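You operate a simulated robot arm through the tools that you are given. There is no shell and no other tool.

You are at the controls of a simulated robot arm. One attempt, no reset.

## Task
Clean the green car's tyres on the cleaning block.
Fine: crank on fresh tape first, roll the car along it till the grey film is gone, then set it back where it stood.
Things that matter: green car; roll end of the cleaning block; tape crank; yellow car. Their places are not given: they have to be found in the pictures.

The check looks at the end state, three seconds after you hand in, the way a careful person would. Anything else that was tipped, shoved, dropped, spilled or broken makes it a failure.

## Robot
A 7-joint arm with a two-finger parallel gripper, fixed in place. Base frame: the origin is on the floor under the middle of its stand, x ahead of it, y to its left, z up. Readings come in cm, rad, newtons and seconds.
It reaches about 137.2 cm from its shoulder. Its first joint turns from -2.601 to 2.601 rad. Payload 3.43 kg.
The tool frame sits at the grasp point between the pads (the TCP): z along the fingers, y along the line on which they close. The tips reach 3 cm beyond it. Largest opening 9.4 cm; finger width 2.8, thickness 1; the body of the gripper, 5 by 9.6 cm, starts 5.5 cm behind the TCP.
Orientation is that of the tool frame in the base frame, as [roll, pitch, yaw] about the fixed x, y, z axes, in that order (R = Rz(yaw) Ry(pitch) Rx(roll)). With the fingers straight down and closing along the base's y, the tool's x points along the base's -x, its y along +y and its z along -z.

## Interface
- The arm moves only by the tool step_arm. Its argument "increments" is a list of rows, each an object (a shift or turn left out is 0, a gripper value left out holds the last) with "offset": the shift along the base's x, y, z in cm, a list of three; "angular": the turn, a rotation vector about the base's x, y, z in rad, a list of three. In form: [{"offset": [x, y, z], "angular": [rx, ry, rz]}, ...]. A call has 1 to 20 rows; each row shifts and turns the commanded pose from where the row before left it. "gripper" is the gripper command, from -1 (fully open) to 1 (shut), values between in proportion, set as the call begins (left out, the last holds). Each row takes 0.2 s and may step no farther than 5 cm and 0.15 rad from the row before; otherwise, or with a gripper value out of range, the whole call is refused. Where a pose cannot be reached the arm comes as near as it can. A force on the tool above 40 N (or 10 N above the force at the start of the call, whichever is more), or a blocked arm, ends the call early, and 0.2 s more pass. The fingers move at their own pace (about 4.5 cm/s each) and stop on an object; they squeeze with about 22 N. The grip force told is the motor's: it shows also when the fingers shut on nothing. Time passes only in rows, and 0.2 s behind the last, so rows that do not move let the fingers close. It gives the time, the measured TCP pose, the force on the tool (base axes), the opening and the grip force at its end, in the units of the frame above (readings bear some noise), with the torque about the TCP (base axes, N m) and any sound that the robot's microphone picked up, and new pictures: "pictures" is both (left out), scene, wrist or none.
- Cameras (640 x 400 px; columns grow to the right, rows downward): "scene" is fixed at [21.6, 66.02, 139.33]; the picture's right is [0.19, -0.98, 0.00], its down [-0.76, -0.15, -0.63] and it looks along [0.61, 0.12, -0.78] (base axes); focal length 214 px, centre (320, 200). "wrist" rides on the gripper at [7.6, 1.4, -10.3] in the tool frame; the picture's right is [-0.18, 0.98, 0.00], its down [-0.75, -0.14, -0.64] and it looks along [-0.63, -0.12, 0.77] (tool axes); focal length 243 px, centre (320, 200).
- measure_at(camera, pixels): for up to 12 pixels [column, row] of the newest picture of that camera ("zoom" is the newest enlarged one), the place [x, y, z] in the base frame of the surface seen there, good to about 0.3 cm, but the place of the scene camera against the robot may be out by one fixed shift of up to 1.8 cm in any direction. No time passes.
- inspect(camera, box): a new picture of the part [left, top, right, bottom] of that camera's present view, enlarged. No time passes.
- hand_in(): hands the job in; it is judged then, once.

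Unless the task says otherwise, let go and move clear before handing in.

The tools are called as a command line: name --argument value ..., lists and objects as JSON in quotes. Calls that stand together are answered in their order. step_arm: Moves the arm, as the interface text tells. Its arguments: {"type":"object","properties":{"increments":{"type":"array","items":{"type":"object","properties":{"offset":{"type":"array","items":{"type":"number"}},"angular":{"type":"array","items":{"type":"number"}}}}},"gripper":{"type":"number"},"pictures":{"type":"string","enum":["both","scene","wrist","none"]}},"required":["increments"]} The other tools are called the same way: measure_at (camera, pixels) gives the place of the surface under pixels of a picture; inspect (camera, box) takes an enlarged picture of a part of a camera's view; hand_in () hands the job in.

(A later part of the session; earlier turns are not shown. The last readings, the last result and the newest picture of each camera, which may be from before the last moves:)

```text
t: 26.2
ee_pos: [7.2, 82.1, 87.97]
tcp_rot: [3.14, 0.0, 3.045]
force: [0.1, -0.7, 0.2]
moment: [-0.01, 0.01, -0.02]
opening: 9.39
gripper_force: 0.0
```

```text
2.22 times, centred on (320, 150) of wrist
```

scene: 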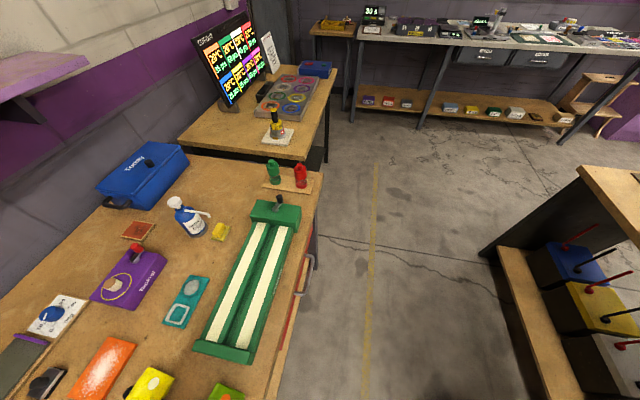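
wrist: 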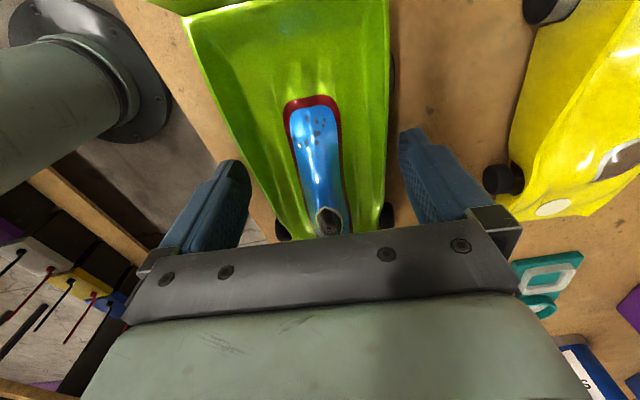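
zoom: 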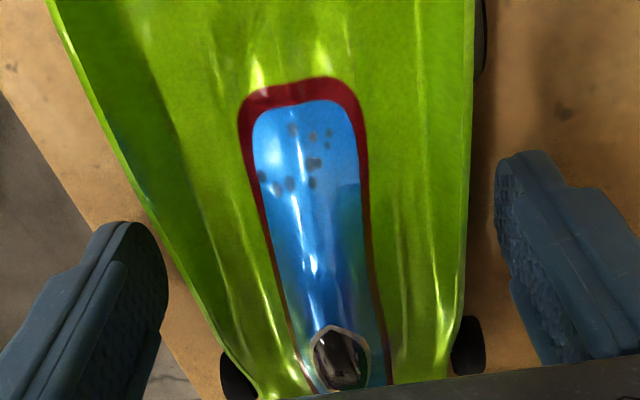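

The fingers straddle the body between the wheels with similar gaps on both sides. I'll first narrow the opening to about 6.9 cm to check centring without touching.

step_arm --increments '[{"offset": [0, 0, 0]}, {"offset": [0, 0, 0]}]' --gripper -0.47 --pictures "wrist"

inspect --camera "wrist" --box '[200, 60, 440, 240]'

```text
t: 26.8
ee_pos: [7.07, 82.09, 87.96]
tcp_rot: [3.14, 0.0, 3.045]
force: [0.5, 0.5, -0.5]
moment: [0.09, 0.04, -0.03]
opening: 7.22
gripper_force: 22.2
```

wrist: 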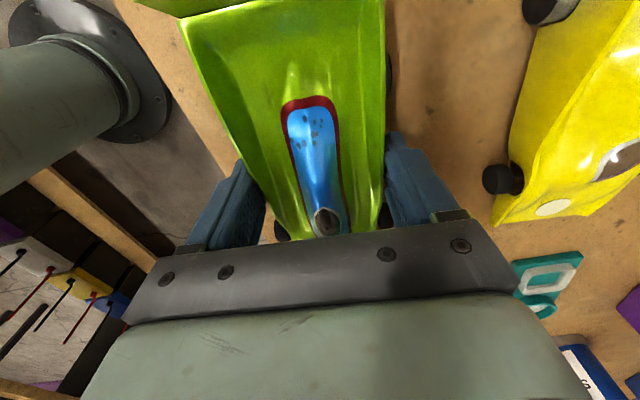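

```text
2.22 times, centred on (320, 150) of wrist
```

zoom: 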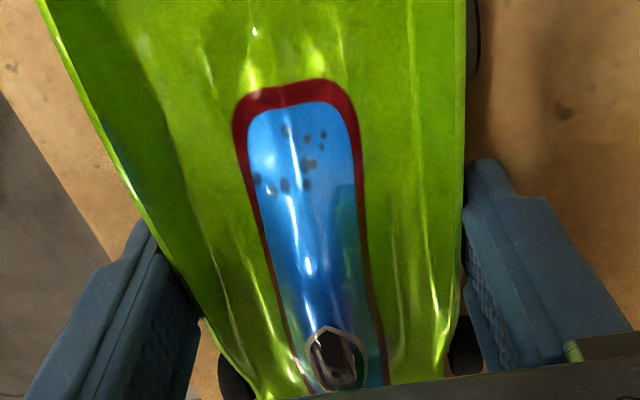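

At an opening of 7.22 the pads already hold the body with 22 N, and the car shifted about 0.2 cm toward -y, which I'll undo when I put it back. I'll squeeze fully, then lift a little and check.

step_arm --increments '[{"offset": [0, 0, 0]}, {"offset": [0, 0, 0]}, {"offset": [0, 0, 0]}]' --gripper 1 --pictures "wrist"

measure_at --camera "wrist" --pixels '[[310, 105], [310, 130], [325, 222], [185, 30], [385, 25], [230, 140], [385, 110]]'

```text
t: 27.6
ee_pos: [7.04, 82.07, 88.04]
tcp_rot: [3.14, 0.0, 3.047]
force: [-0.1, 1.1, -1.0]
moment: [0.06, 0.0, 0.03]
opening: 7.17
gripper_force: 22.3
```

wrist: 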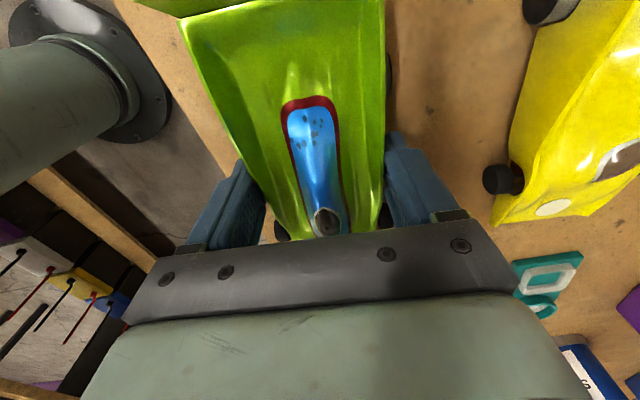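

```text
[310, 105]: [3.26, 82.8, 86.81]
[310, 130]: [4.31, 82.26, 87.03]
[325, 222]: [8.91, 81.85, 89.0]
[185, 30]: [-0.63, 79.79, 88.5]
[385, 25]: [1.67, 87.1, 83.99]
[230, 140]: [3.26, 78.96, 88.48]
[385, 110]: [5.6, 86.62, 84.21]
```

The car is held at 7.17 cm opening with 22 N, and the TCP grasp pose is (7.1,82.1,88.0) with yaw 3.046. I'll lift 8 cm and check that the car hangs level.

step_arm --increments '[{"offset": [0, 0, 0.5]}, {"offset": [0, 0, 1.5]}, {"offset": [0, 0, 3]}, {"offset": [0, 0, 3]}, {"offset": [0, 0, 0]}]' --gripper 1 --pictures "both"

measure_at --camera "wrist" --pixels '[[310, 105], [310, 130], [325, 222], [185, 30], [230, 140]]'

inspect --camera "wrist" --box '[160, 0, 480, 240]'

```text
t: 28.8
ee_pos: [6.98, 82.21, 95.97]
tcp_rot: [3.141, -0.001, 3.047]
force: [-0.1, -0.1, -2.6]
moment: [0.02, -0.04, 0.02]
opening: 7.19
gripper_force: 22.5
```

scene: 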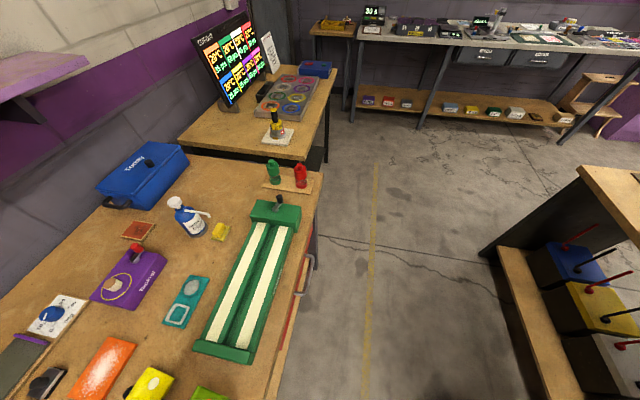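
wrist: 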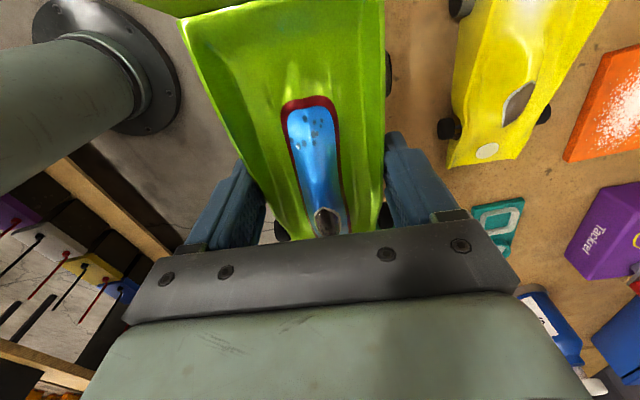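

```text
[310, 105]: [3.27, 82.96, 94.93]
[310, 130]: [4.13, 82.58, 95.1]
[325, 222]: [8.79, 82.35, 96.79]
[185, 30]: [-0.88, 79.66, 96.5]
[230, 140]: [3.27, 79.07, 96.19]
```

```text
1.67 times, centred on (320, 120) of wrist
```

zoom: 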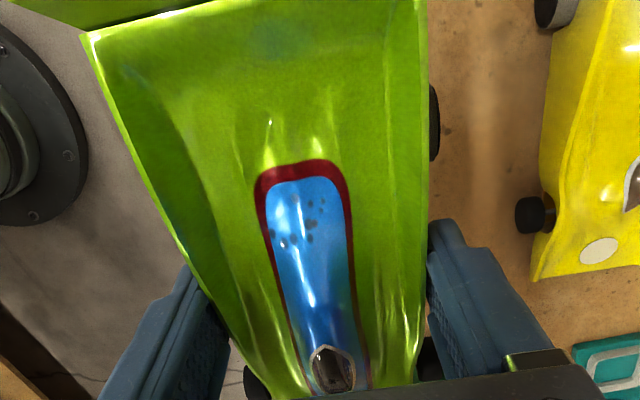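

The car lifted level and hangs steadily (image unchanged relative to the fingers). I'll carry it over the block, turn it +0.097 rad to line up, and check its alignment over the tapes.

step_arm --increments '[{"offset": [3.7, 0.4, 0], "angular": [0, 0, 0.014]}, {"offset": [3.7, 0.4, 0], "angular": [0, 0, 0.014]}, {"offset": [3.7, 0.42, 0], "angular": [0, 0, 0.014]}, {"offset": [3.7, 0.42, 0], "angular": [0, 0, 0.014]}, {"offset": [3.7, 0.42, 0], "angular": [0, 0, 0.014]}, {"offset": [3.7, 0.42, 0], "angular": [0, 0, 0.014]}, {"offset": [3.5, 0.42, 0], "angular": [0, 0, 0.013]}, {"offset": [0, 0, 0]}]' --gripper 1 --pictures "both"

inspect --camera "scene" --box '[180, 180, 340, 380]'

```text
t: 30.6
ee_pos: [32.88, 85.1, 95.91]
tcp_rot: [3.139, 0.0, -3.14]
force: [0.4, -0.5, -1.9]
moment: [0.01, 0.03, 0.0]
opening: 7.19
gripper_force: 22.2
```

scene: 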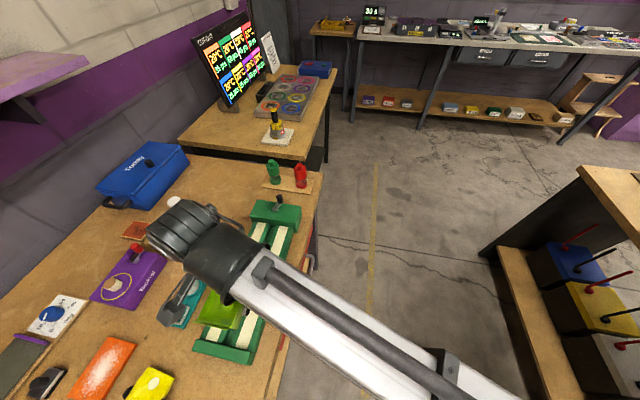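
wrist: 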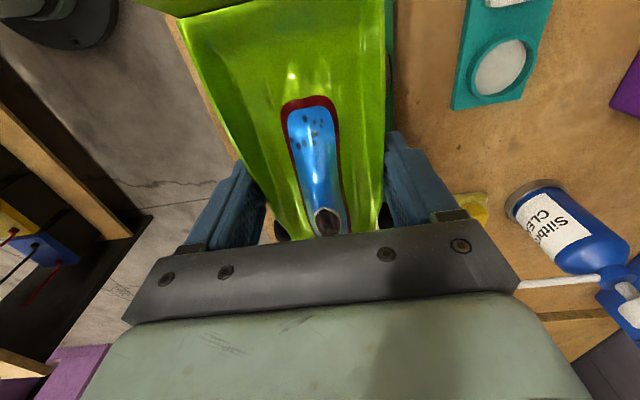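

```text
2.00 times, centred on (260, 280) of scene
```

zoom: 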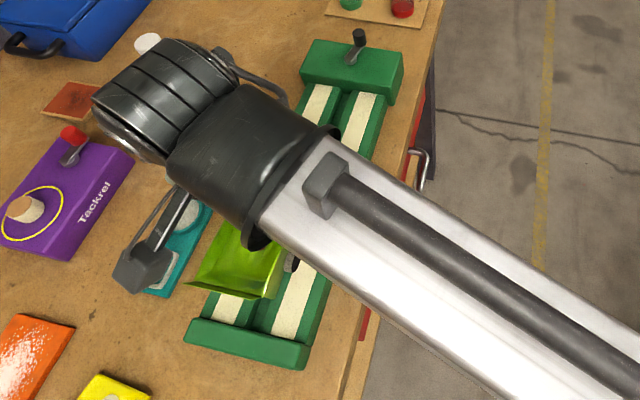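

The car is over the block with yaw about zero and y≈85.1. I'll lower it to just above the tape, then in small steps until I feel contact.

step_arm --increments '[{"offset": [0, 0, -1.5]}, {"offset": [0, 0, -1.5]}, {"offset": [0, 0, -1]}, {"offset": [0, 0, -0.3]}, {"offset": [0, 0, 0]}]' --gripper 1 --pictures "both"

inspect --camera "scene" --box '[180, 240, 300, 380]'

```text
t: 31.8
ee_pos: [32.76, 85.04, 91.77]
tcp_rot: [3.141, 0.0, -3.139]
force: [-1.6, -0.2, -1.0]
moment: [0.01, -0.01, 0.03]
opening: 7.19
gripper_force: 21.8
```

scene: 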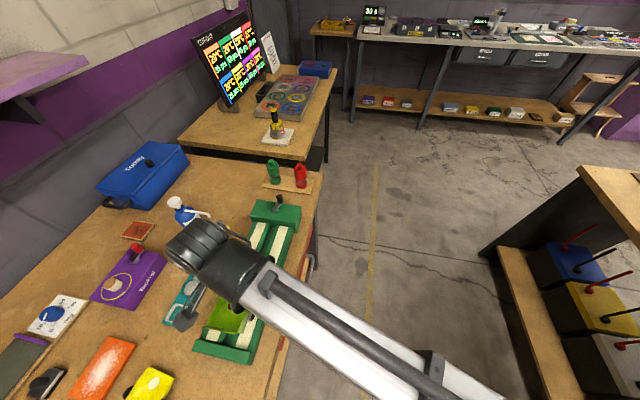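
wrist: 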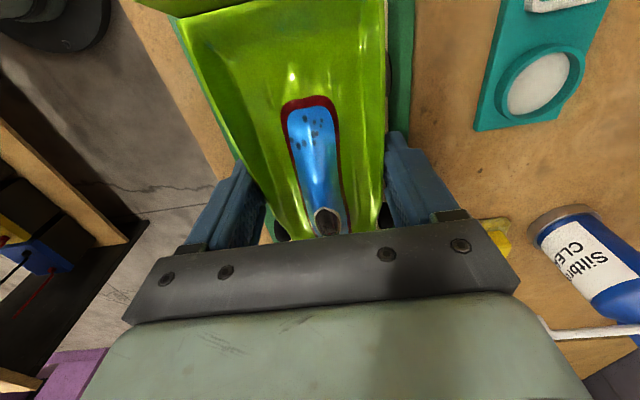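

```text
2.86 times, centred on (240, 310) of scene
```

zoom: 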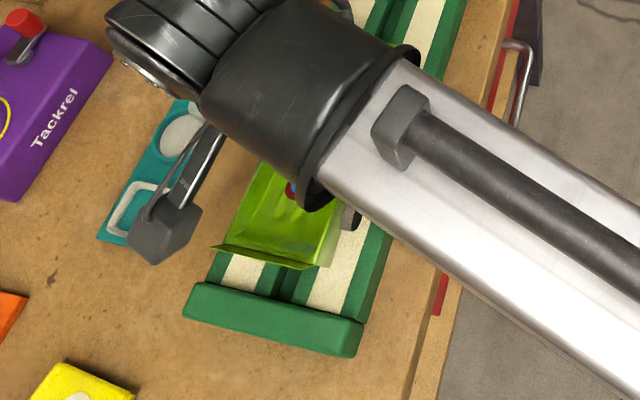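

The car sits just above the tape, clear of the end stop, with the rear right wheel visible over the right tape at about zoom (350,218). I'll lower it the last few millimetres slowly.

step_arm --increments '[{"offset": [0, 0, -0.2]}, {"offset": [0, 0, -0.2]}, {"offset": [0, 0, 0]}]' --gripper 1 --pictures "none"

measure_at --camera "scene" --pixels '[[245, 316], [215, 326], [238, 331], [230, 345], [242, 343]]'

```text
t: 32.6
ee_pos: [32.68, 85.09, 91.34]
tcp_rot: [3.138, 0.0, 3.142]
force: [0.3, -0.8, -1.6]
moment: [0.02, 0.03, -0.02]
opening: 7.17
gripper_force: 22.1
```

```text
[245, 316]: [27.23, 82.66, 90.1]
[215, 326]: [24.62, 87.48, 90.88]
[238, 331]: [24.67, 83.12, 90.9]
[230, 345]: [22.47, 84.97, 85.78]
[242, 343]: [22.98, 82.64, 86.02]
```

There's no contact yet (fz -1.6 N is only the car's weight). I'll continue down in small steps.

step_arm --increments '[{"offset": [0, 0, -0.15]}, {"offset": [0, 0, 0]}]' --gripper 1 --pictures "none"

step_arm --increments '[{"offset": [0, 0, -0.1]}, {"offset": [0, 0, 0]}]' --gripper 1 --pictures "none"

```text
t: 33.2
ee_pos: [32.6, 85.05, 91.24]
tcp_rot: [3.14, -0.002, -3.14]
force: [-0.1, -0.5, -1.5]
moment: [0.02, 0.05, 0.05]
opening: 7.21
gripper_force: 22.4
```

```text
t: 33.8
ee_pos: [32.62, 85.1, 91.24]
tcp_rot: [3.139, -0.001, -3.14]
force: [2.9, -1.6, 10.3]
moment: [-0.12, 0.39, 0.03]
opening: 7.17
gripper_force: 22.4
```

Contact is made: fz went from about -1.6 to +10.3 N, borne mostly by the rear wheels. I'll ease up slightly and roll forward 9.5 cm, watching the force.

step_arm --increments '[{"offset": [0.4, 0, 0.03]}, {"offset": [0.8, 0, 0]}, {"offset": [1, 0, 0]}, {"offset": [1, 0, 0]}, {"offset": [1, 0, 0]}, {"offset": [1, 0, 0]}, {"offset": [1, 0, 0]}, {"offset": [1, 0, 0]}, {"offset": [1, 0, 0]}, {"offset": [0.8, 0, 0]}, {"offset": [0.5, 0, 0]}, {"offset": [0, 0, 0]}]' --gripper 1 --pictures "both"

inspect --camera "scene" --box '[180, 220, 300, 380]'

```text
t: 36.4
ee_pos: [42.16, 85.02, 91.19]
tcp_rot: [3.141, -0.001, -3.14]
force: [-3.4, 0.6, 11.4]
moment: [0.03, 0.7, -0.04]
opening: 7.2
gripper_force: 21.9
```

scene: 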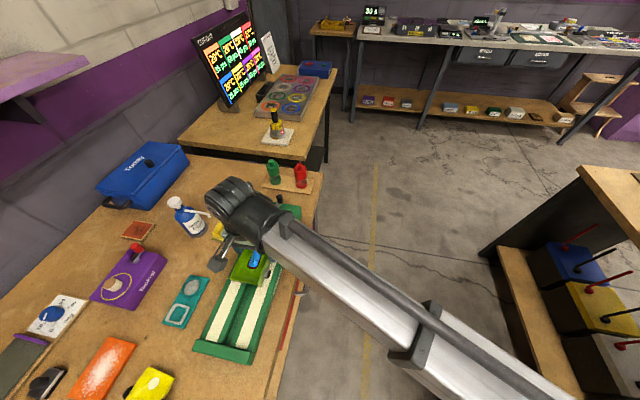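
wrist: 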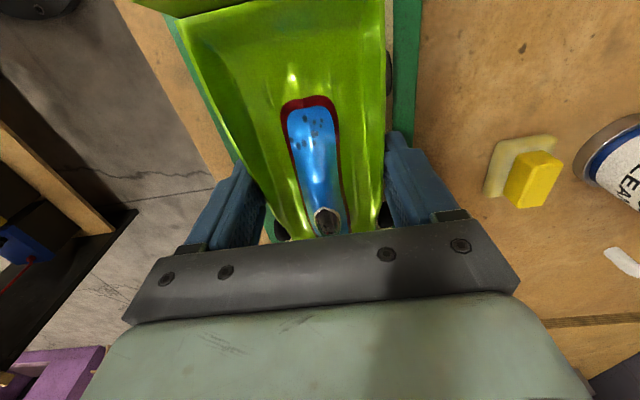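

```text
2.50 times, centred on (240, 300) of scene
```

zoom: 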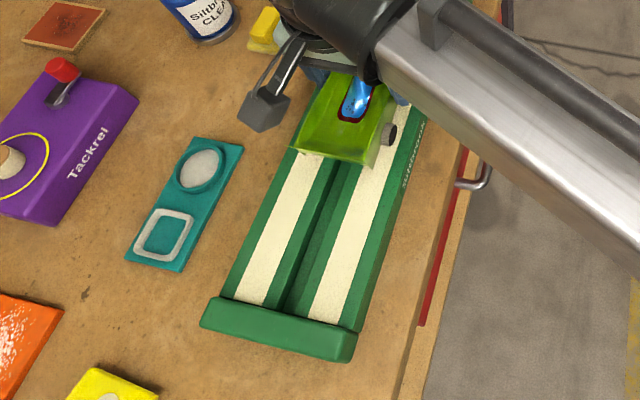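

The car rolled 9.5 cm with steady load (fz 11.4 N, drag 3.4 N). I'll zoom in on the rear right wheel near scene (268,273).

inspect --camera "scene" --box '[236, 250, 296, 290]'

inspect --camera "wrist" --box '[360, 20, 440, 110]'

```text
10.00 times, centred on (266, 270) of scene
```

zoom: 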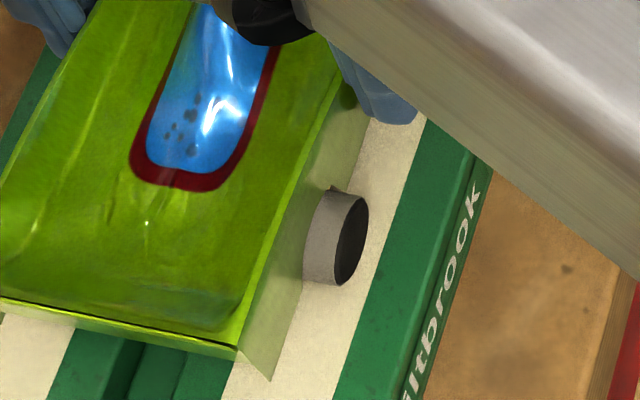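

```text
4.44 times, centred on (400, 65) of wrist
```

zoom: 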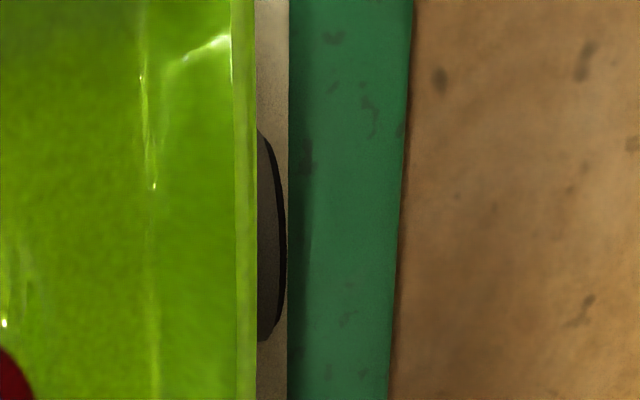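

The rear tyre's tread at zoom (325,235) is still grey, with a black sidewall. I'll roll back and forth and then look again.

step_arm --increments '[{"offset": [-0.5, 0, 0]}, {"offset": [-1, 0, 0]}, {"offset": [-1, 0, 0]}, {"offset": [-1, 0, 0]}, {"offset": [-1, 0, 0]}, {"offset": [-1, 0, 0]}, {"offset": [-1, 0, 0]}, {"offset": [-1, 0, 0]}, {"offset": [-1, 0, 0]}, {"offset": [-1, 0, 0]}, {"offset": [0, 0, 0]}]' --gripper 1 --pictures "none"

inspect --camera "scene" --box '[200, 280, 290, 350]'

step_arm --increments '[{"offset": [0.5, 0, 0]}, {"offset": [1, 0, 0]}, {"offset": [1, 0, 0]}, {"offset": [1, 0, 0]}, {"offset": [1, 0, 0]}, {"offset": [1, 0, 0]}, {"offset": [1, 0, 0]}, {"offset": [1, 0, 0]}, {"offset": [1, 0, 0]}, {"offset": [1, 0, 0]}, {"offset": [0, 0, 0]}]' --gripper 1 --pictures "none"

inspect --camera "scene" --box '[236, 250, 296, 290]'

```text
t: 38.8
ee_pos: [32.77, 85.18, 91.13]
tcp_rot: [3.138, 0.001, 3.141]
force: [3.1, -1.1, 6.6]
moment: [-0.08, 0.25, 0.05]
opening: 7.16
gripper_force: 22.4
```

```text
5.71 times, centred on (245, 315) of scene
```

zoom: 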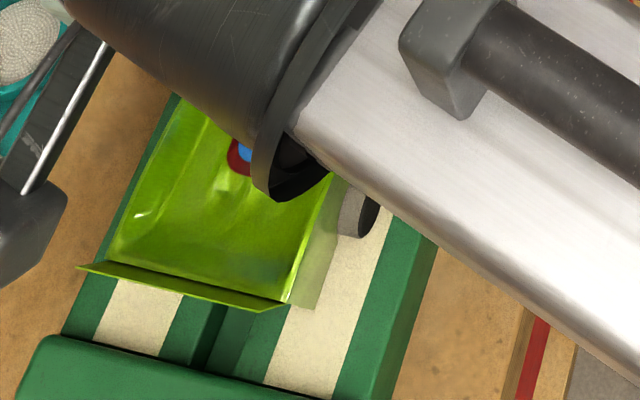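

```text
t: 41.2
ee_pos: [42.11, 84.82, 91.16]
tcp_rot: [3.14, 0.0, -3.139]
force: [1.1, -0.6, 0.8]
moment: [0.02, 0.06, 0.04]
opening: 7.17
gripper_force: 22.2
```

```text
10.00 times, centred on (266, 270) of scene
```

zoom: 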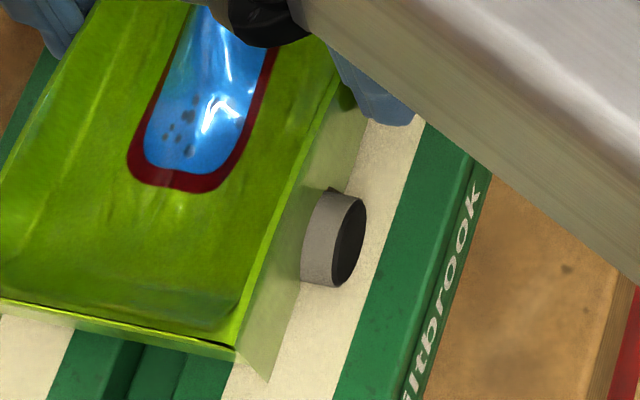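

The tread still looks grey and the load has dropped to about fz 0.8 N, so the tyres barely press the tape now. I'll press about 0.12 cm lower and roll another pass back and forth.

step_arm --increments '[{"offset": [0, 0, -0.06]}, {"offset": [0, 0, -0.06]}, {"offset": [0, 0, 0]}]' --gripper 1 --pictures "none"

step_arm --increments '[{"offset": [-0.5, 0, 0]}, {"offset": [-1, 0, 0]}, {"offset": [-1, 0, 0]}, {"offset": [-1, 0, 0]}, {"offset": [-1, 0, 0]}]' --gripper 1 --pictures "none"

inspect --camera "scene" --box '[220, 260, 290, 310]'

step_arm --increments '[{"offset": [-1, 0, 0]}, {"offset": [-1, 0, 0]}, {"offset": [-1, 0, 0]}, {"offset": [-1, 0, 0]}, {"offset": [-1, 0, 0]}]' --gripper 1 --pictures "both"

inspect --camera "scene" --box '[210, 290, 280, 340]'

```text
t: 42.0
ee_pos: [42.07, 85.17, 91.02]
tcp_rot: [3.139, 0.001, -3.141]
force: [4.7, 1.0, 15.0]
moment: [-0.16, 0.54, 0.04]
opening: 7.18
gripper_force: 22.0
```

```text
t: 43.2
ee_pos: [37.55, 85.0, 90.98]
tcp_rot: [3.14, 0.001, -3.14]
force: [4.2, -1.0, 12.3]
moment: [0.11, 0.46, 0.01]
opening: 7.19
gripper_force: 22.0
```

```text
8.00 times, centred on (255, 285) of scene
```

zoom: 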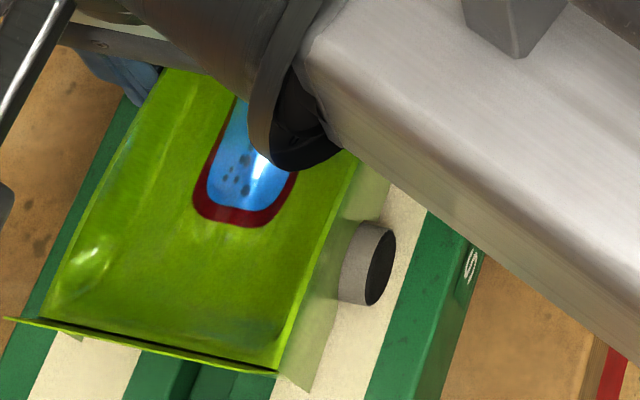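

```text
t: 44.4
ee_pos: [32.62, 85.04, 91.14]
tcp_rot: [3.14, 0.0, 3.141]
force: [3.9, -1.3, 9.4]
moment: [0.02, 0.35, 0.03]
opening: 7.19
gripper_force: 22.5
```

scene: 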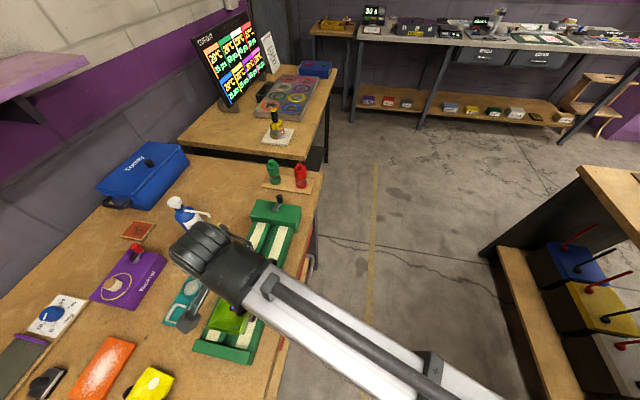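
wrist: 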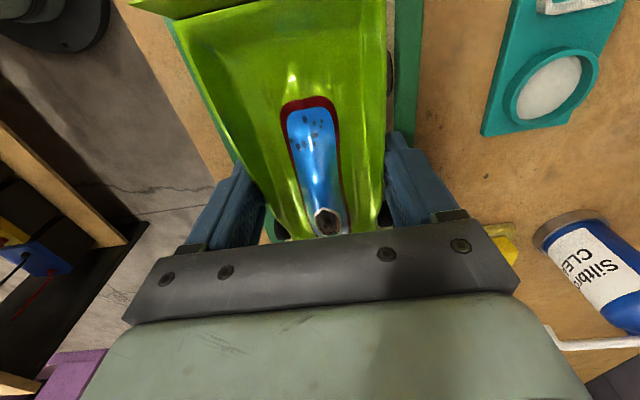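

```text
8.00 times, centred on (245, 315) of scene
```

zoom: 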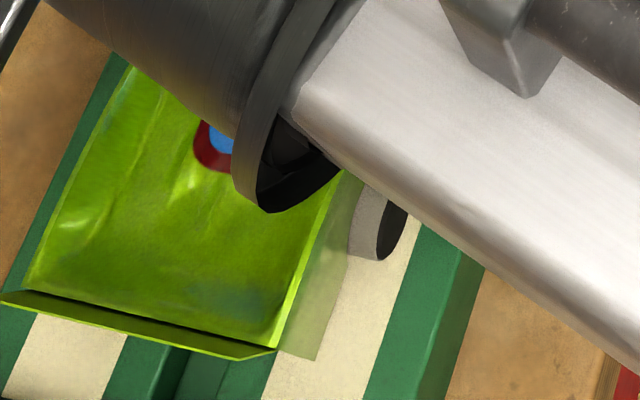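

The tread is still grey after about 38 cm, with the load now around 10 N on the rear wheels. I'll do more round trips at this load and compare the tread again.

step_arm --increments '[{"offset": [0.5, 0, 0]}, {"offset": [1, 0, 0]}, {"offset": [1, 0, 0]}, {"offset": [1, 0, 0]}, {"offset": [1, 0, 0]}, {"offset": [1, 0, 0]}, {"offset": [1, 0, 0]}, {"offset": [1, 0, 0]}, {"offset": [1, 0, 0]}, {"offset": [1, 0, 0]}, {"offset": [0, 0, 0]}]' --gripper 1 --pictures "none"

inspect --camera "scene" --box '[236, 250, 296, 290]'

step_arm --increments '[{"offset": [-0.5, 0, 0]}, {"offset": [-1, 0, 0]}, {"offset": [-1, 0, 0]}, {"offset": [-1, 0, 0]}, {"offset": [-1, 0, 0]}, {"offset": [-1, 0, 0]}, {"offset": [-1, 0, 0]}, {"offset": [-1, 0, 0]}, {"offset": [-1, 0, 0]}, {"offset": [-1, 0, 0]}, {"offset": [0, 0, 0]}]' --gripper 1 --pictures "none"

step_arm --increments '[{"offset": [0.5, 0, 0]}, {"offset": [1, 0, 0]}, {"offset": [1, 0, 0]}, {"offset": [1, 0, 0]}, {"offset": [1, 0, 0]}, {"offset": [1, 0, 0]}, {"offset": [1, 0, 0]}, {"offset": [1, 0, 0]}, {"offset": [1, 0, 0]}, {"offset": [1, 0, 0]}, {"offset": [0, 0, 0]}]' --gripper 1 --pictures "both"

inspect --camera "scene" --box '[236, 250, 296, 290]'

```text
t: 46.8
ee_pos: [42.21, 85.16, 90.97]
tcp_rot: [-3.14, -0.001, -3.141]
force: [-0.3, 0.5, -1.7]
moment: [0.02, -0.02, -0.02]
opening: 7.18
gripper_force: 22.0
```

```text
10.00 times, centred on (266, 270) of scene
```

zoom: 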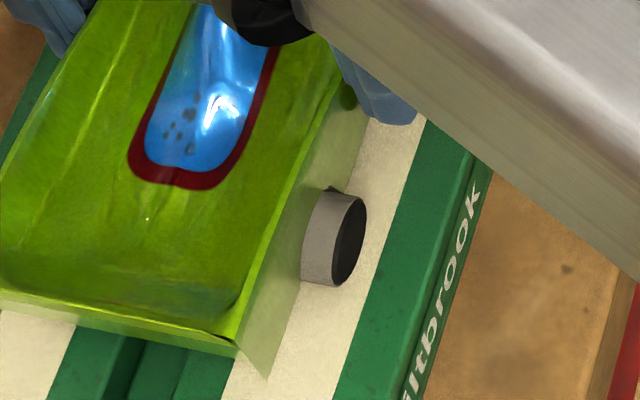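

```text
t: 49.2
ee_pos: [32.7, 85.05, 90.92]
tcp_rot: [3.14, 0.001, -3.141]
force: [-0.2, 0.5, -1.3]
moment: [-0.02, 0.0, 0.01]
opening: 7.19
gripper_force: 21.5
```

```text
t: 51.6
ee_pos: [42.19, 84.97, 90.99]
tcp_rot: [3.14, 0.0, -3.139]
force: [-0.3, 0.2, -1.8]
moment: [0.01, 0.0, 0.01]
opening: 7.19
gripper_force: 22.4
```

scene: 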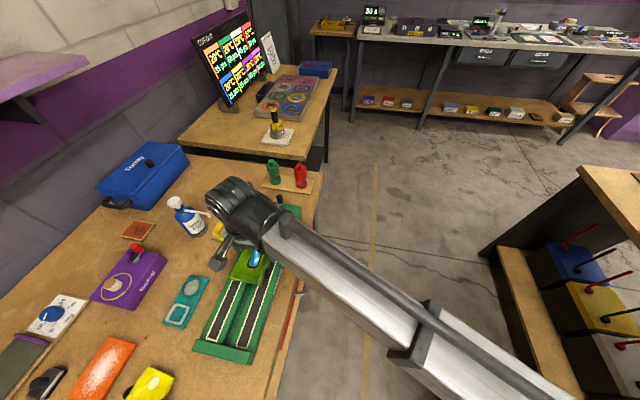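
wrist: 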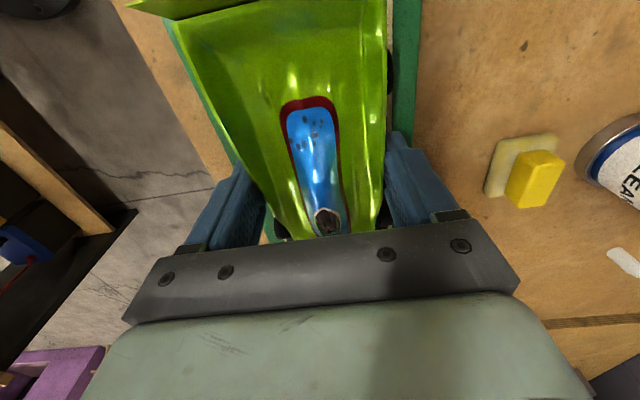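

```text
10.00 times, centred on (266, 270) of scene
```

zoom: 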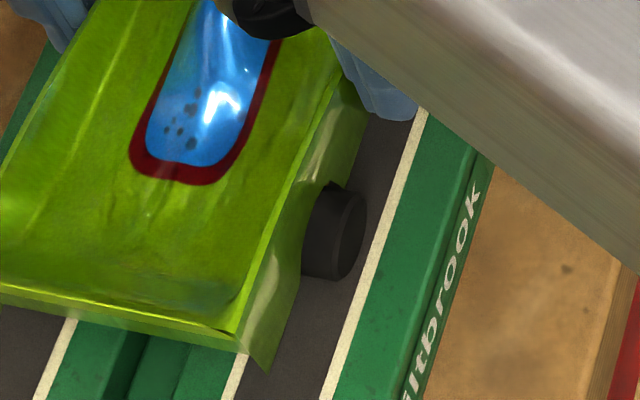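

The tape has turned dark (used) and the rear tyre at zoom (335,235) is now black, so the film came off. I'll lift the car and check the other wheels.

step_arm --increments '[{"offset": [0, 0, 0.5]}, {"offset": [0, 0, 1.5]}, {"offset": [0, 0, 2]}, {"offset": [0, 0, 2]}, {"offset": [0, 0, 0]}]' --gripper 1 --pictures "both"

inspect --camera "wrist" --box '[160, 0, 480, 240]'

inspect --camera "scene" --box '[200, 220, 300, 370]'

measure_at --camera "wrist" --pixels '[[310, 105], [310, 130], [325, 222], [185, 30], [230, 140]]'

```text
t: 52.8
ee_pos: [42.36, 85.2, 96.99]
tcp_rot: [3.14, 0.0, 3.141]
force: [-0.5, 0.2, -1.8]
moment: [0.02, -0.02, 0.0]
opening: 7.16
gripper_force: 21.8
```

scene: 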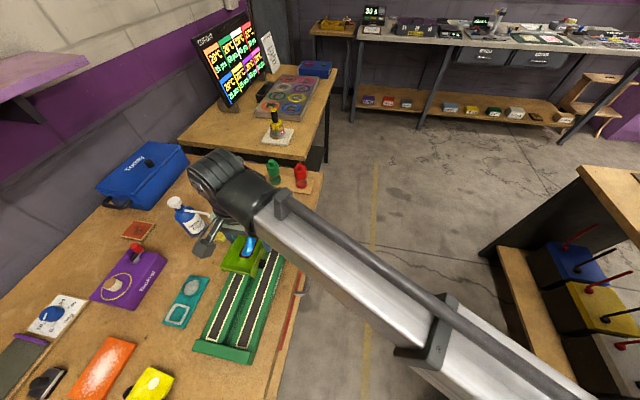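
wrist: 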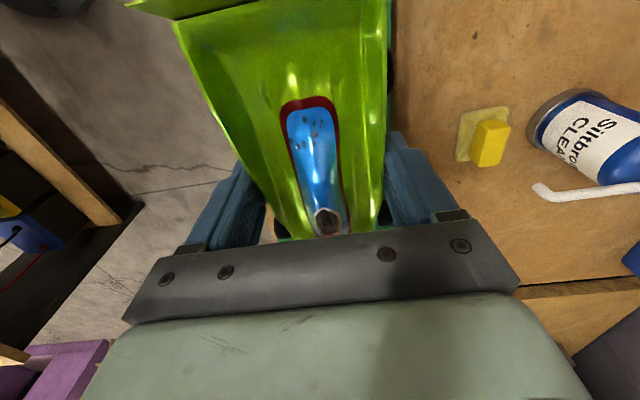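

```text
1.67 times, centred on (320, 120) of wrist
```

zoom: 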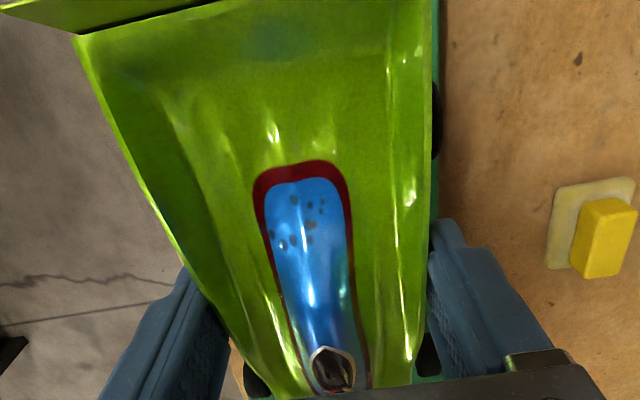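

```text
2.67 times, centred on (250, 295) of scene
```

zoom: 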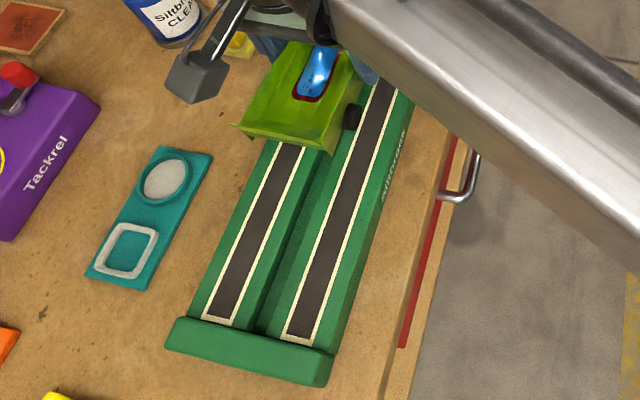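

```text
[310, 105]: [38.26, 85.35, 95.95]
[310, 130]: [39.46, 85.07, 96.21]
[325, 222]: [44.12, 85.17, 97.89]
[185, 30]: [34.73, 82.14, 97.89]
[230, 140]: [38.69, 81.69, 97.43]
```

The rear right tyre is black, the rear left one at zoom (437,130) is dark too, and the hold is steady. I'll carry the car back to its original place, reversing the shift and yaw with a +0.14 cm y correction.

step_arm --increments '[{"offset": [-3.52, -0.276, 0], "angular": [0, 0, -0.0097]}, {"offset": [-3.52, -0.276, 0], "angular": [0, 0, -0.0097]}, {"offset": [-3.52, -0.276, 0], "angular": [0, 0, -0.0097]}, {"offset": [-3.52, -0.276, 0], "angular": [0, 0, -0.0097]}, {"offset": [-3.52, -0.276, 0], "angular": [0, 0, -0.0097]}, {"offset": [-3.52, -0.276, 0], "angular": [0, 0, -0.0097]}, {"offset": [-3.52, -0.276, 0], "angular": [0, 0, -0.0097]}, {"offset": [-3.52, -0.276, 0], "angular": [0, 0, -0.0097]}, {"offset": [-3.52, -0.276, 0], "angular": [0, 0, -0.0097]}, {"offset": [-3.52, -0.276, 0], "angular": [0, 0, -0.0097]}, {"offset": [0, 0, 0]}]' --gripper 1 --pictures "both"

```text
t: 55.2
ee_pos: [6.81, 82.11, 97.2]
tcp_rot: [3.14, 0.0, 3.044]
force: [0.0, 0.7, -1.1]
moment: [-0.01, 0.02, 0.0]
opening: 7.22
gripper_force: 22.0
```

scene: 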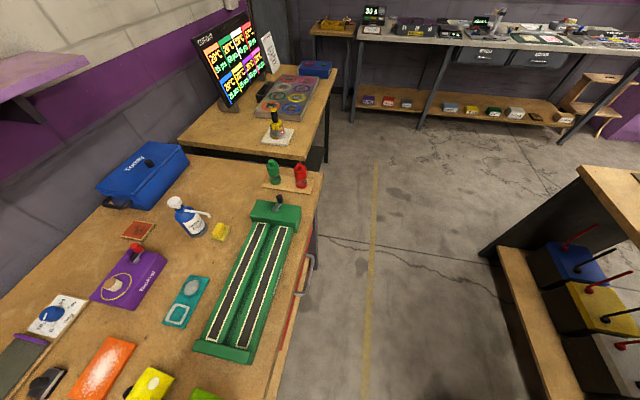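
wrist: 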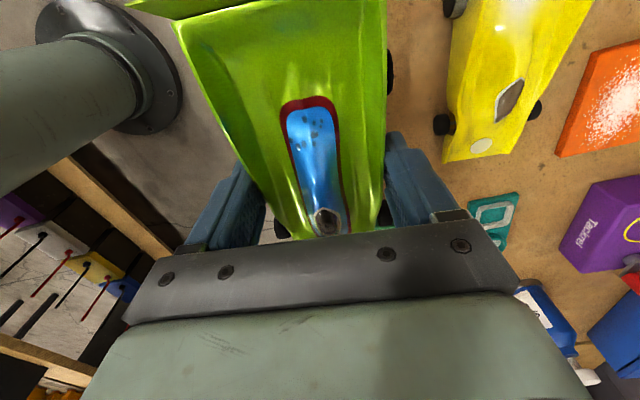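

The car is back over its original place; the reading (6.81,82.11,97.2) carries some noise. I'll lower most of the way and re-read the pose before touching down.

step_arm --increments '[{"offset": [0, 0, -2.5]}, {"offset": [0, 0, -2.5]}, {"offset": [0, 0, -2.5]}, {"offset": [0, 0, -0.8]}, {"offset": [0, 0, 0]}]' --gripper 1 --pictures "none"

step_arm --increments '[{"offset": [0, 0, -0.15]}, {"offset": [0, 0, -0.15]}, {"offset": [0, 0, 0]}]' --gripper 1 --pictures "wrist"

```text
t: 56.4
ee_pos: [6.93, 82.22, 88.77]
tcp_rot: [3.14, 0.0, 3.046]
force: [0.3, 0.2, -1.9]
moment: [0.0, -0.03, -0.03]
opening: 7.18
gripper_force: 21.8
```

```text
t: 57.2
ee_pos: [6.87, 82.3, 88.4]
tcp_rot: [3.139, 0.0, 3.045]
force: [0.4, -0.4, -1.3]
moment: [-0.02, -0.02, 0.02]
opening: 7.19
gripper_force: 21.9
```

wrist: 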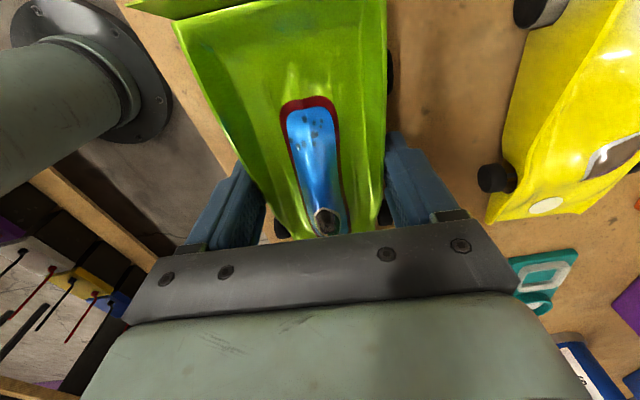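

The x reading averages about 6.87 against 7.07 at grasp, so I'll shift +0.2 cm in x and keep lowering in small steps until contact.

step_arm --increments '[{"offset": [0.2, 0, -0.15]}, {"offset": [0, 0, -0.15]}, {"offset": [0, 0, 0]}]' --gripper 1 --pictures "none"

step_arm --increments '[{"offset": [0, 0, -0.1]}, {"offset": [0, 0, 0]}]' --gripper 1 --pictures "none"

step_arm --increments '[{"offset": [0, 0, -0.1]}, {"offset": [0, 0, 0]}]' --gripper 1 --pictures "none"

```text
t: 58.0
ee_pos: [7.11, 82.34, 88.21]
tcp_rot: [3.139, -0.001, 3.047]
force: [-3.2, -0.1, 8.6]
moment: [-0.02, -0.49, 0.06]
opening: 7.21
gripper_force: 22.1
```

```text
t: 58.6
ee_pos: [7.14, 82.08, 88.11]
tcp_rot: [3.141, 0.0, 3.046]
force: [-4.1, 1.5, 8.8]
moment: [-0.05, -0.51, 0.03]
opening: 7.19
gripper_force: 22.1
```

```text
t: 59.2
ee_pos: [7.16, 82.31, 87.94]
tcp_rot: [3.139, -0.001, 3.044]
force: [-3.5, 1.8, 8.2]
moment: [-0.02, -0.47, 0.06]
opening: 7.22
gripper_force: 22.5
```

The front wheels touch first (My ≈ -0.5 N·m), and pressing lets the car level itself in the grip. I'll go on in 0.1 cm steps until the rear wheels also bear.

step_arm --increments '[{"offset": [0, 0, -0.1]}, {"offset": [0, 0, 0]}]' --gripper 1 --pictures "none"

step_arm --increments '[{"offset": [0, 0, -0.1]}, {"offset": [0, 0, 0]}]' --gripper 1 --pictures "wrist"

measure_at --camera "wrist" --pixels '[[310, 105], [310, 130], [325, 222], [185, 30], [230, 140]]'

```text
t: 59.8
ee_pos: [7.1, 82.26, 87.77]
tcp_rot: [-3.14, -0.001, 3.046]
force: [-2.4, -1.0, 8.3]
moment: [-0.19, -0.22, -0.09]
opening: 7.18
gripper_force: 22.1
```

```text
t: 60.4
ee_pos: [7.24, 82.23, 87.91]
tcp_rot: [3.14, 0.001, 3.046]
force: [-2.5, -3.5, 16.2]
moment: [-0.26, 0.21, 0.05]
opening: 7.19
gripper_force: 22.2
```

wrist: 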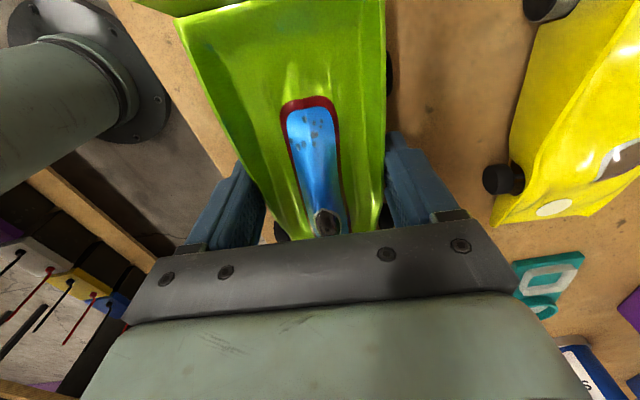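

```text
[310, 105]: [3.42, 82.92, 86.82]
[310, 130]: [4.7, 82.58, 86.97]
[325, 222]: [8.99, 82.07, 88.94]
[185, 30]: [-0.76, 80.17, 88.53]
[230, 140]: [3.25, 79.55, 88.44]
```

All four wheels now bear on the bench (fz 16 N, small moment), and the features match their original heights. I'll ease off the preload and open the fingers fully.

step_arm --increments '[{"offset": [0, 0, 0.1]}, {"offset": [0, 0, 0.08]}, {"offset": [0, 0, 0]}]' --gripper 1 --pictures "none"

step_arm --increments '[{"offset": [0, 0, 0]}, {"offset": [0, 0, 0]}, {"offset": [0, 0, 0]}, {"offset": [0, 0, 0]}]' --gripper -1 --pictures "wrist"

inspect --camera "wrist" --box '[200, 60, 440, 240]'

```text
t: 61.2
ee_pos: [7.15, 82.27, 87.95]
tcp_rot: [3.14, 0.001, 3.044]
force: [-0.6, 0.3, -2.9]
moment: [0.01, 0.02, 0.02]
opening: 7.19
gripper_force: 21.9
```

```text
t: 62.2
ee_pos: [7.12, 82.2, 87.93]
tcp_rot: [3.14, 0.0, 3.047]
force: [-0.4, 0.5, 0.8]
moment: [0.05, 0.03, -0.04]
opening: 9.39
gripper_force: 0.1
```

wrist: 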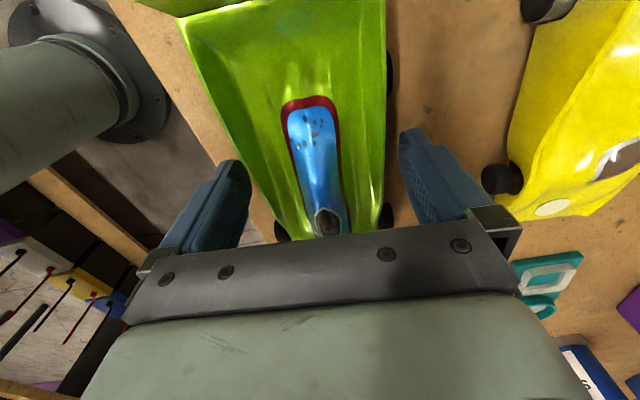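

```text
2.22 times, centred on (320, 150) of wrist
```

zoom: 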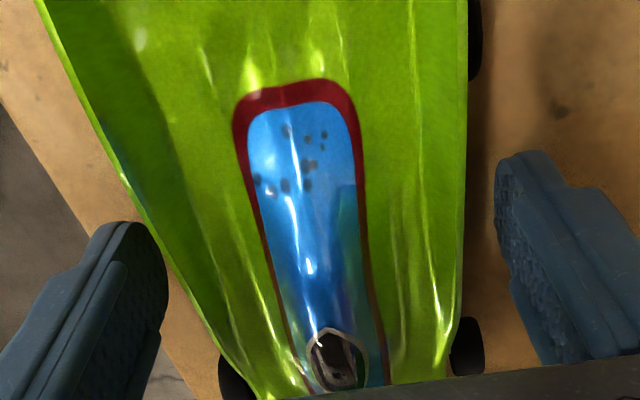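

The car is released and, compared with the picture before the grasp, sits within about 0.2 cm of its original place. I'll rise straight up to the earlier viewing height (z≈96.3) and compare.

step_arm --increments '[{"offset": [0, 0, 1.5]}, {"offset": [0, 0, 2.5]}, {"offset": [0, 0, 2.4]}, {"offset": [0, 0, 2]}, {"offset": [0, 0, 0]}]' --gripper -1 --pictures "both"

inspect --camera "wrist" --box '[220, 20, 420, 230]'

measure_at --camera "zoom" --pixels '[[345, 318], [267, 285], [410, 260], [403, 50], [199, 95], [298, 338], [402, 325], [246, 210], [396, 190]]'

```text
t: 63.4
ee_pos: [7.07, 82.4, 96.23]
tcp_rot: [-3.142, 0.001, 3.045]
force: [-0.1, -0.3, -0.2]
moment: [0.0, 0.01, -0.04]
opening: 9.4
gripper_force: 0.0
```

scene: 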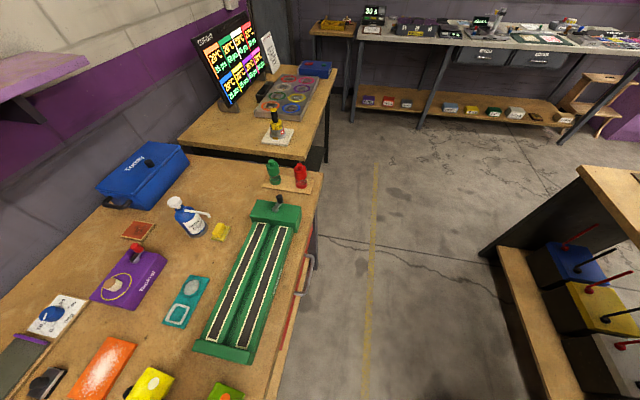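
wrist: 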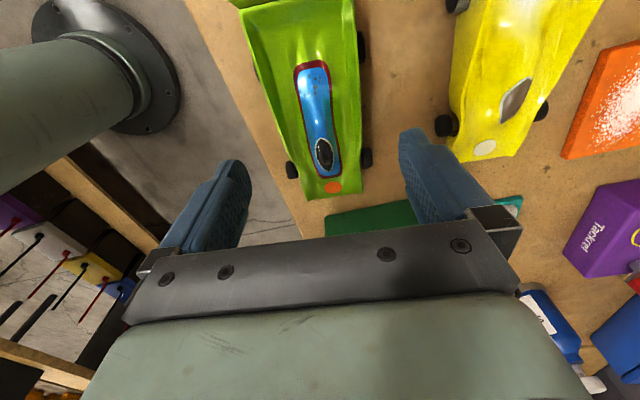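

```text
1.90 times, centred on (320, 125) of wrist
```

zoom: 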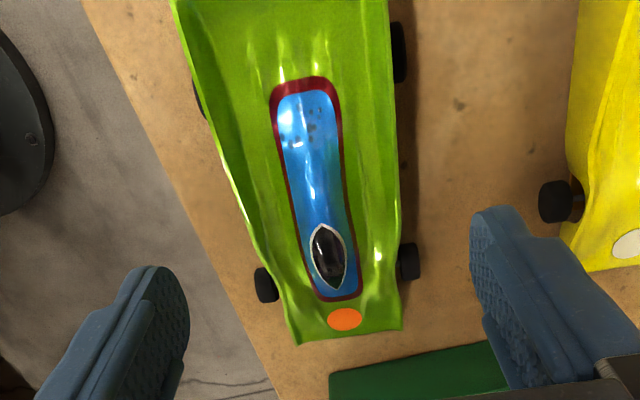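

```text
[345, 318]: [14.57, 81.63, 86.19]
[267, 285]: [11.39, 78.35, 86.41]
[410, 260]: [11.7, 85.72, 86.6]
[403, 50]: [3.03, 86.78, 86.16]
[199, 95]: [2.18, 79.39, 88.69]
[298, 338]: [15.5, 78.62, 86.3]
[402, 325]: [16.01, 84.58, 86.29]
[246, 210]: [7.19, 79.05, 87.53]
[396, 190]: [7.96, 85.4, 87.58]
```

The car's image is nearly identical to the earlier one at this pose (orange dot at zoom (345,318), same nose corners). I'll back up to the earlier rear viewpoint to check both rear tyres.

step_arm --increments '[{"offset": [-2, 0, 3]}, {"offset": [-4, -0.2, 0], "angular": [0, 0, 0.05]}, {"offset": [-4.6, -0.2, 0], "angular": [0, 0, 0.047]}, {"offset": [0, 0, 0]}]' --gripper -1 --pictures "both"

inspect --camera "wrist" --box '[285, 120, 395, 240]'

inspect --camera "scene" --box '[80, 300, 280, 400]'

```text
t: 64.4
ee_pos: [-3.58, 81.95, 99.45]
tcp_rot: [3.138, -0.001, -3.141]
force: [0.3, 0.0, -0.6]
moment: [0.0, 0.04, -0.01]
opening: 9.4
gripper_force: 0.0
```

scene: 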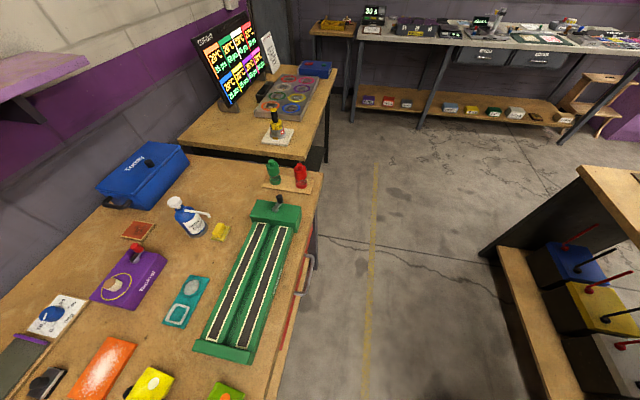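
wrist: 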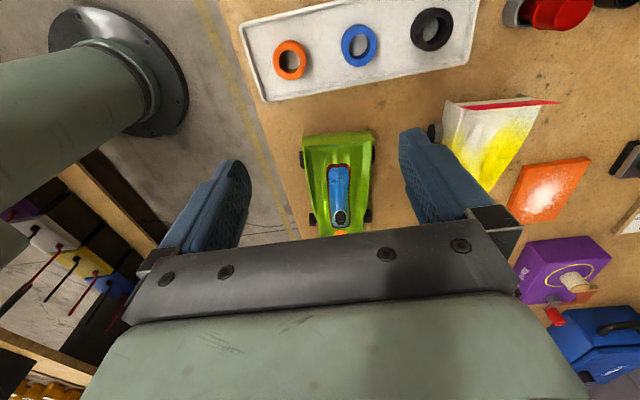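

```text
3.33 times, centred on (340, 180) of wrist
```

zoom: 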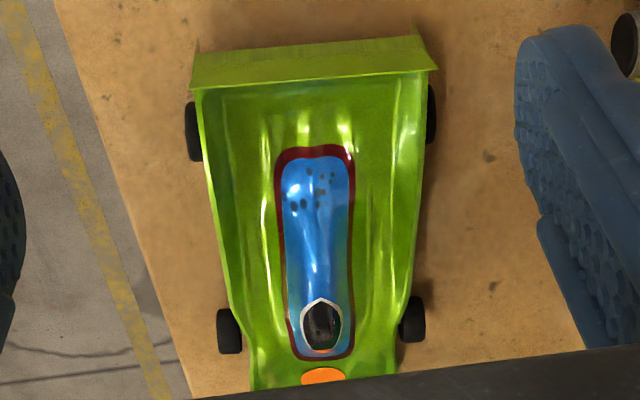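

```text
3.20 times, centred on (180, 350) of scene
```

zoom: 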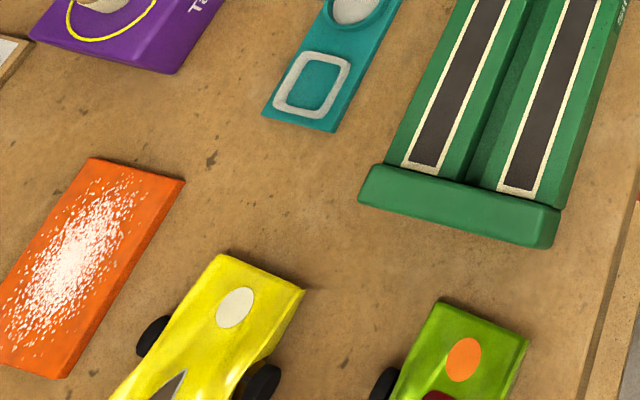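

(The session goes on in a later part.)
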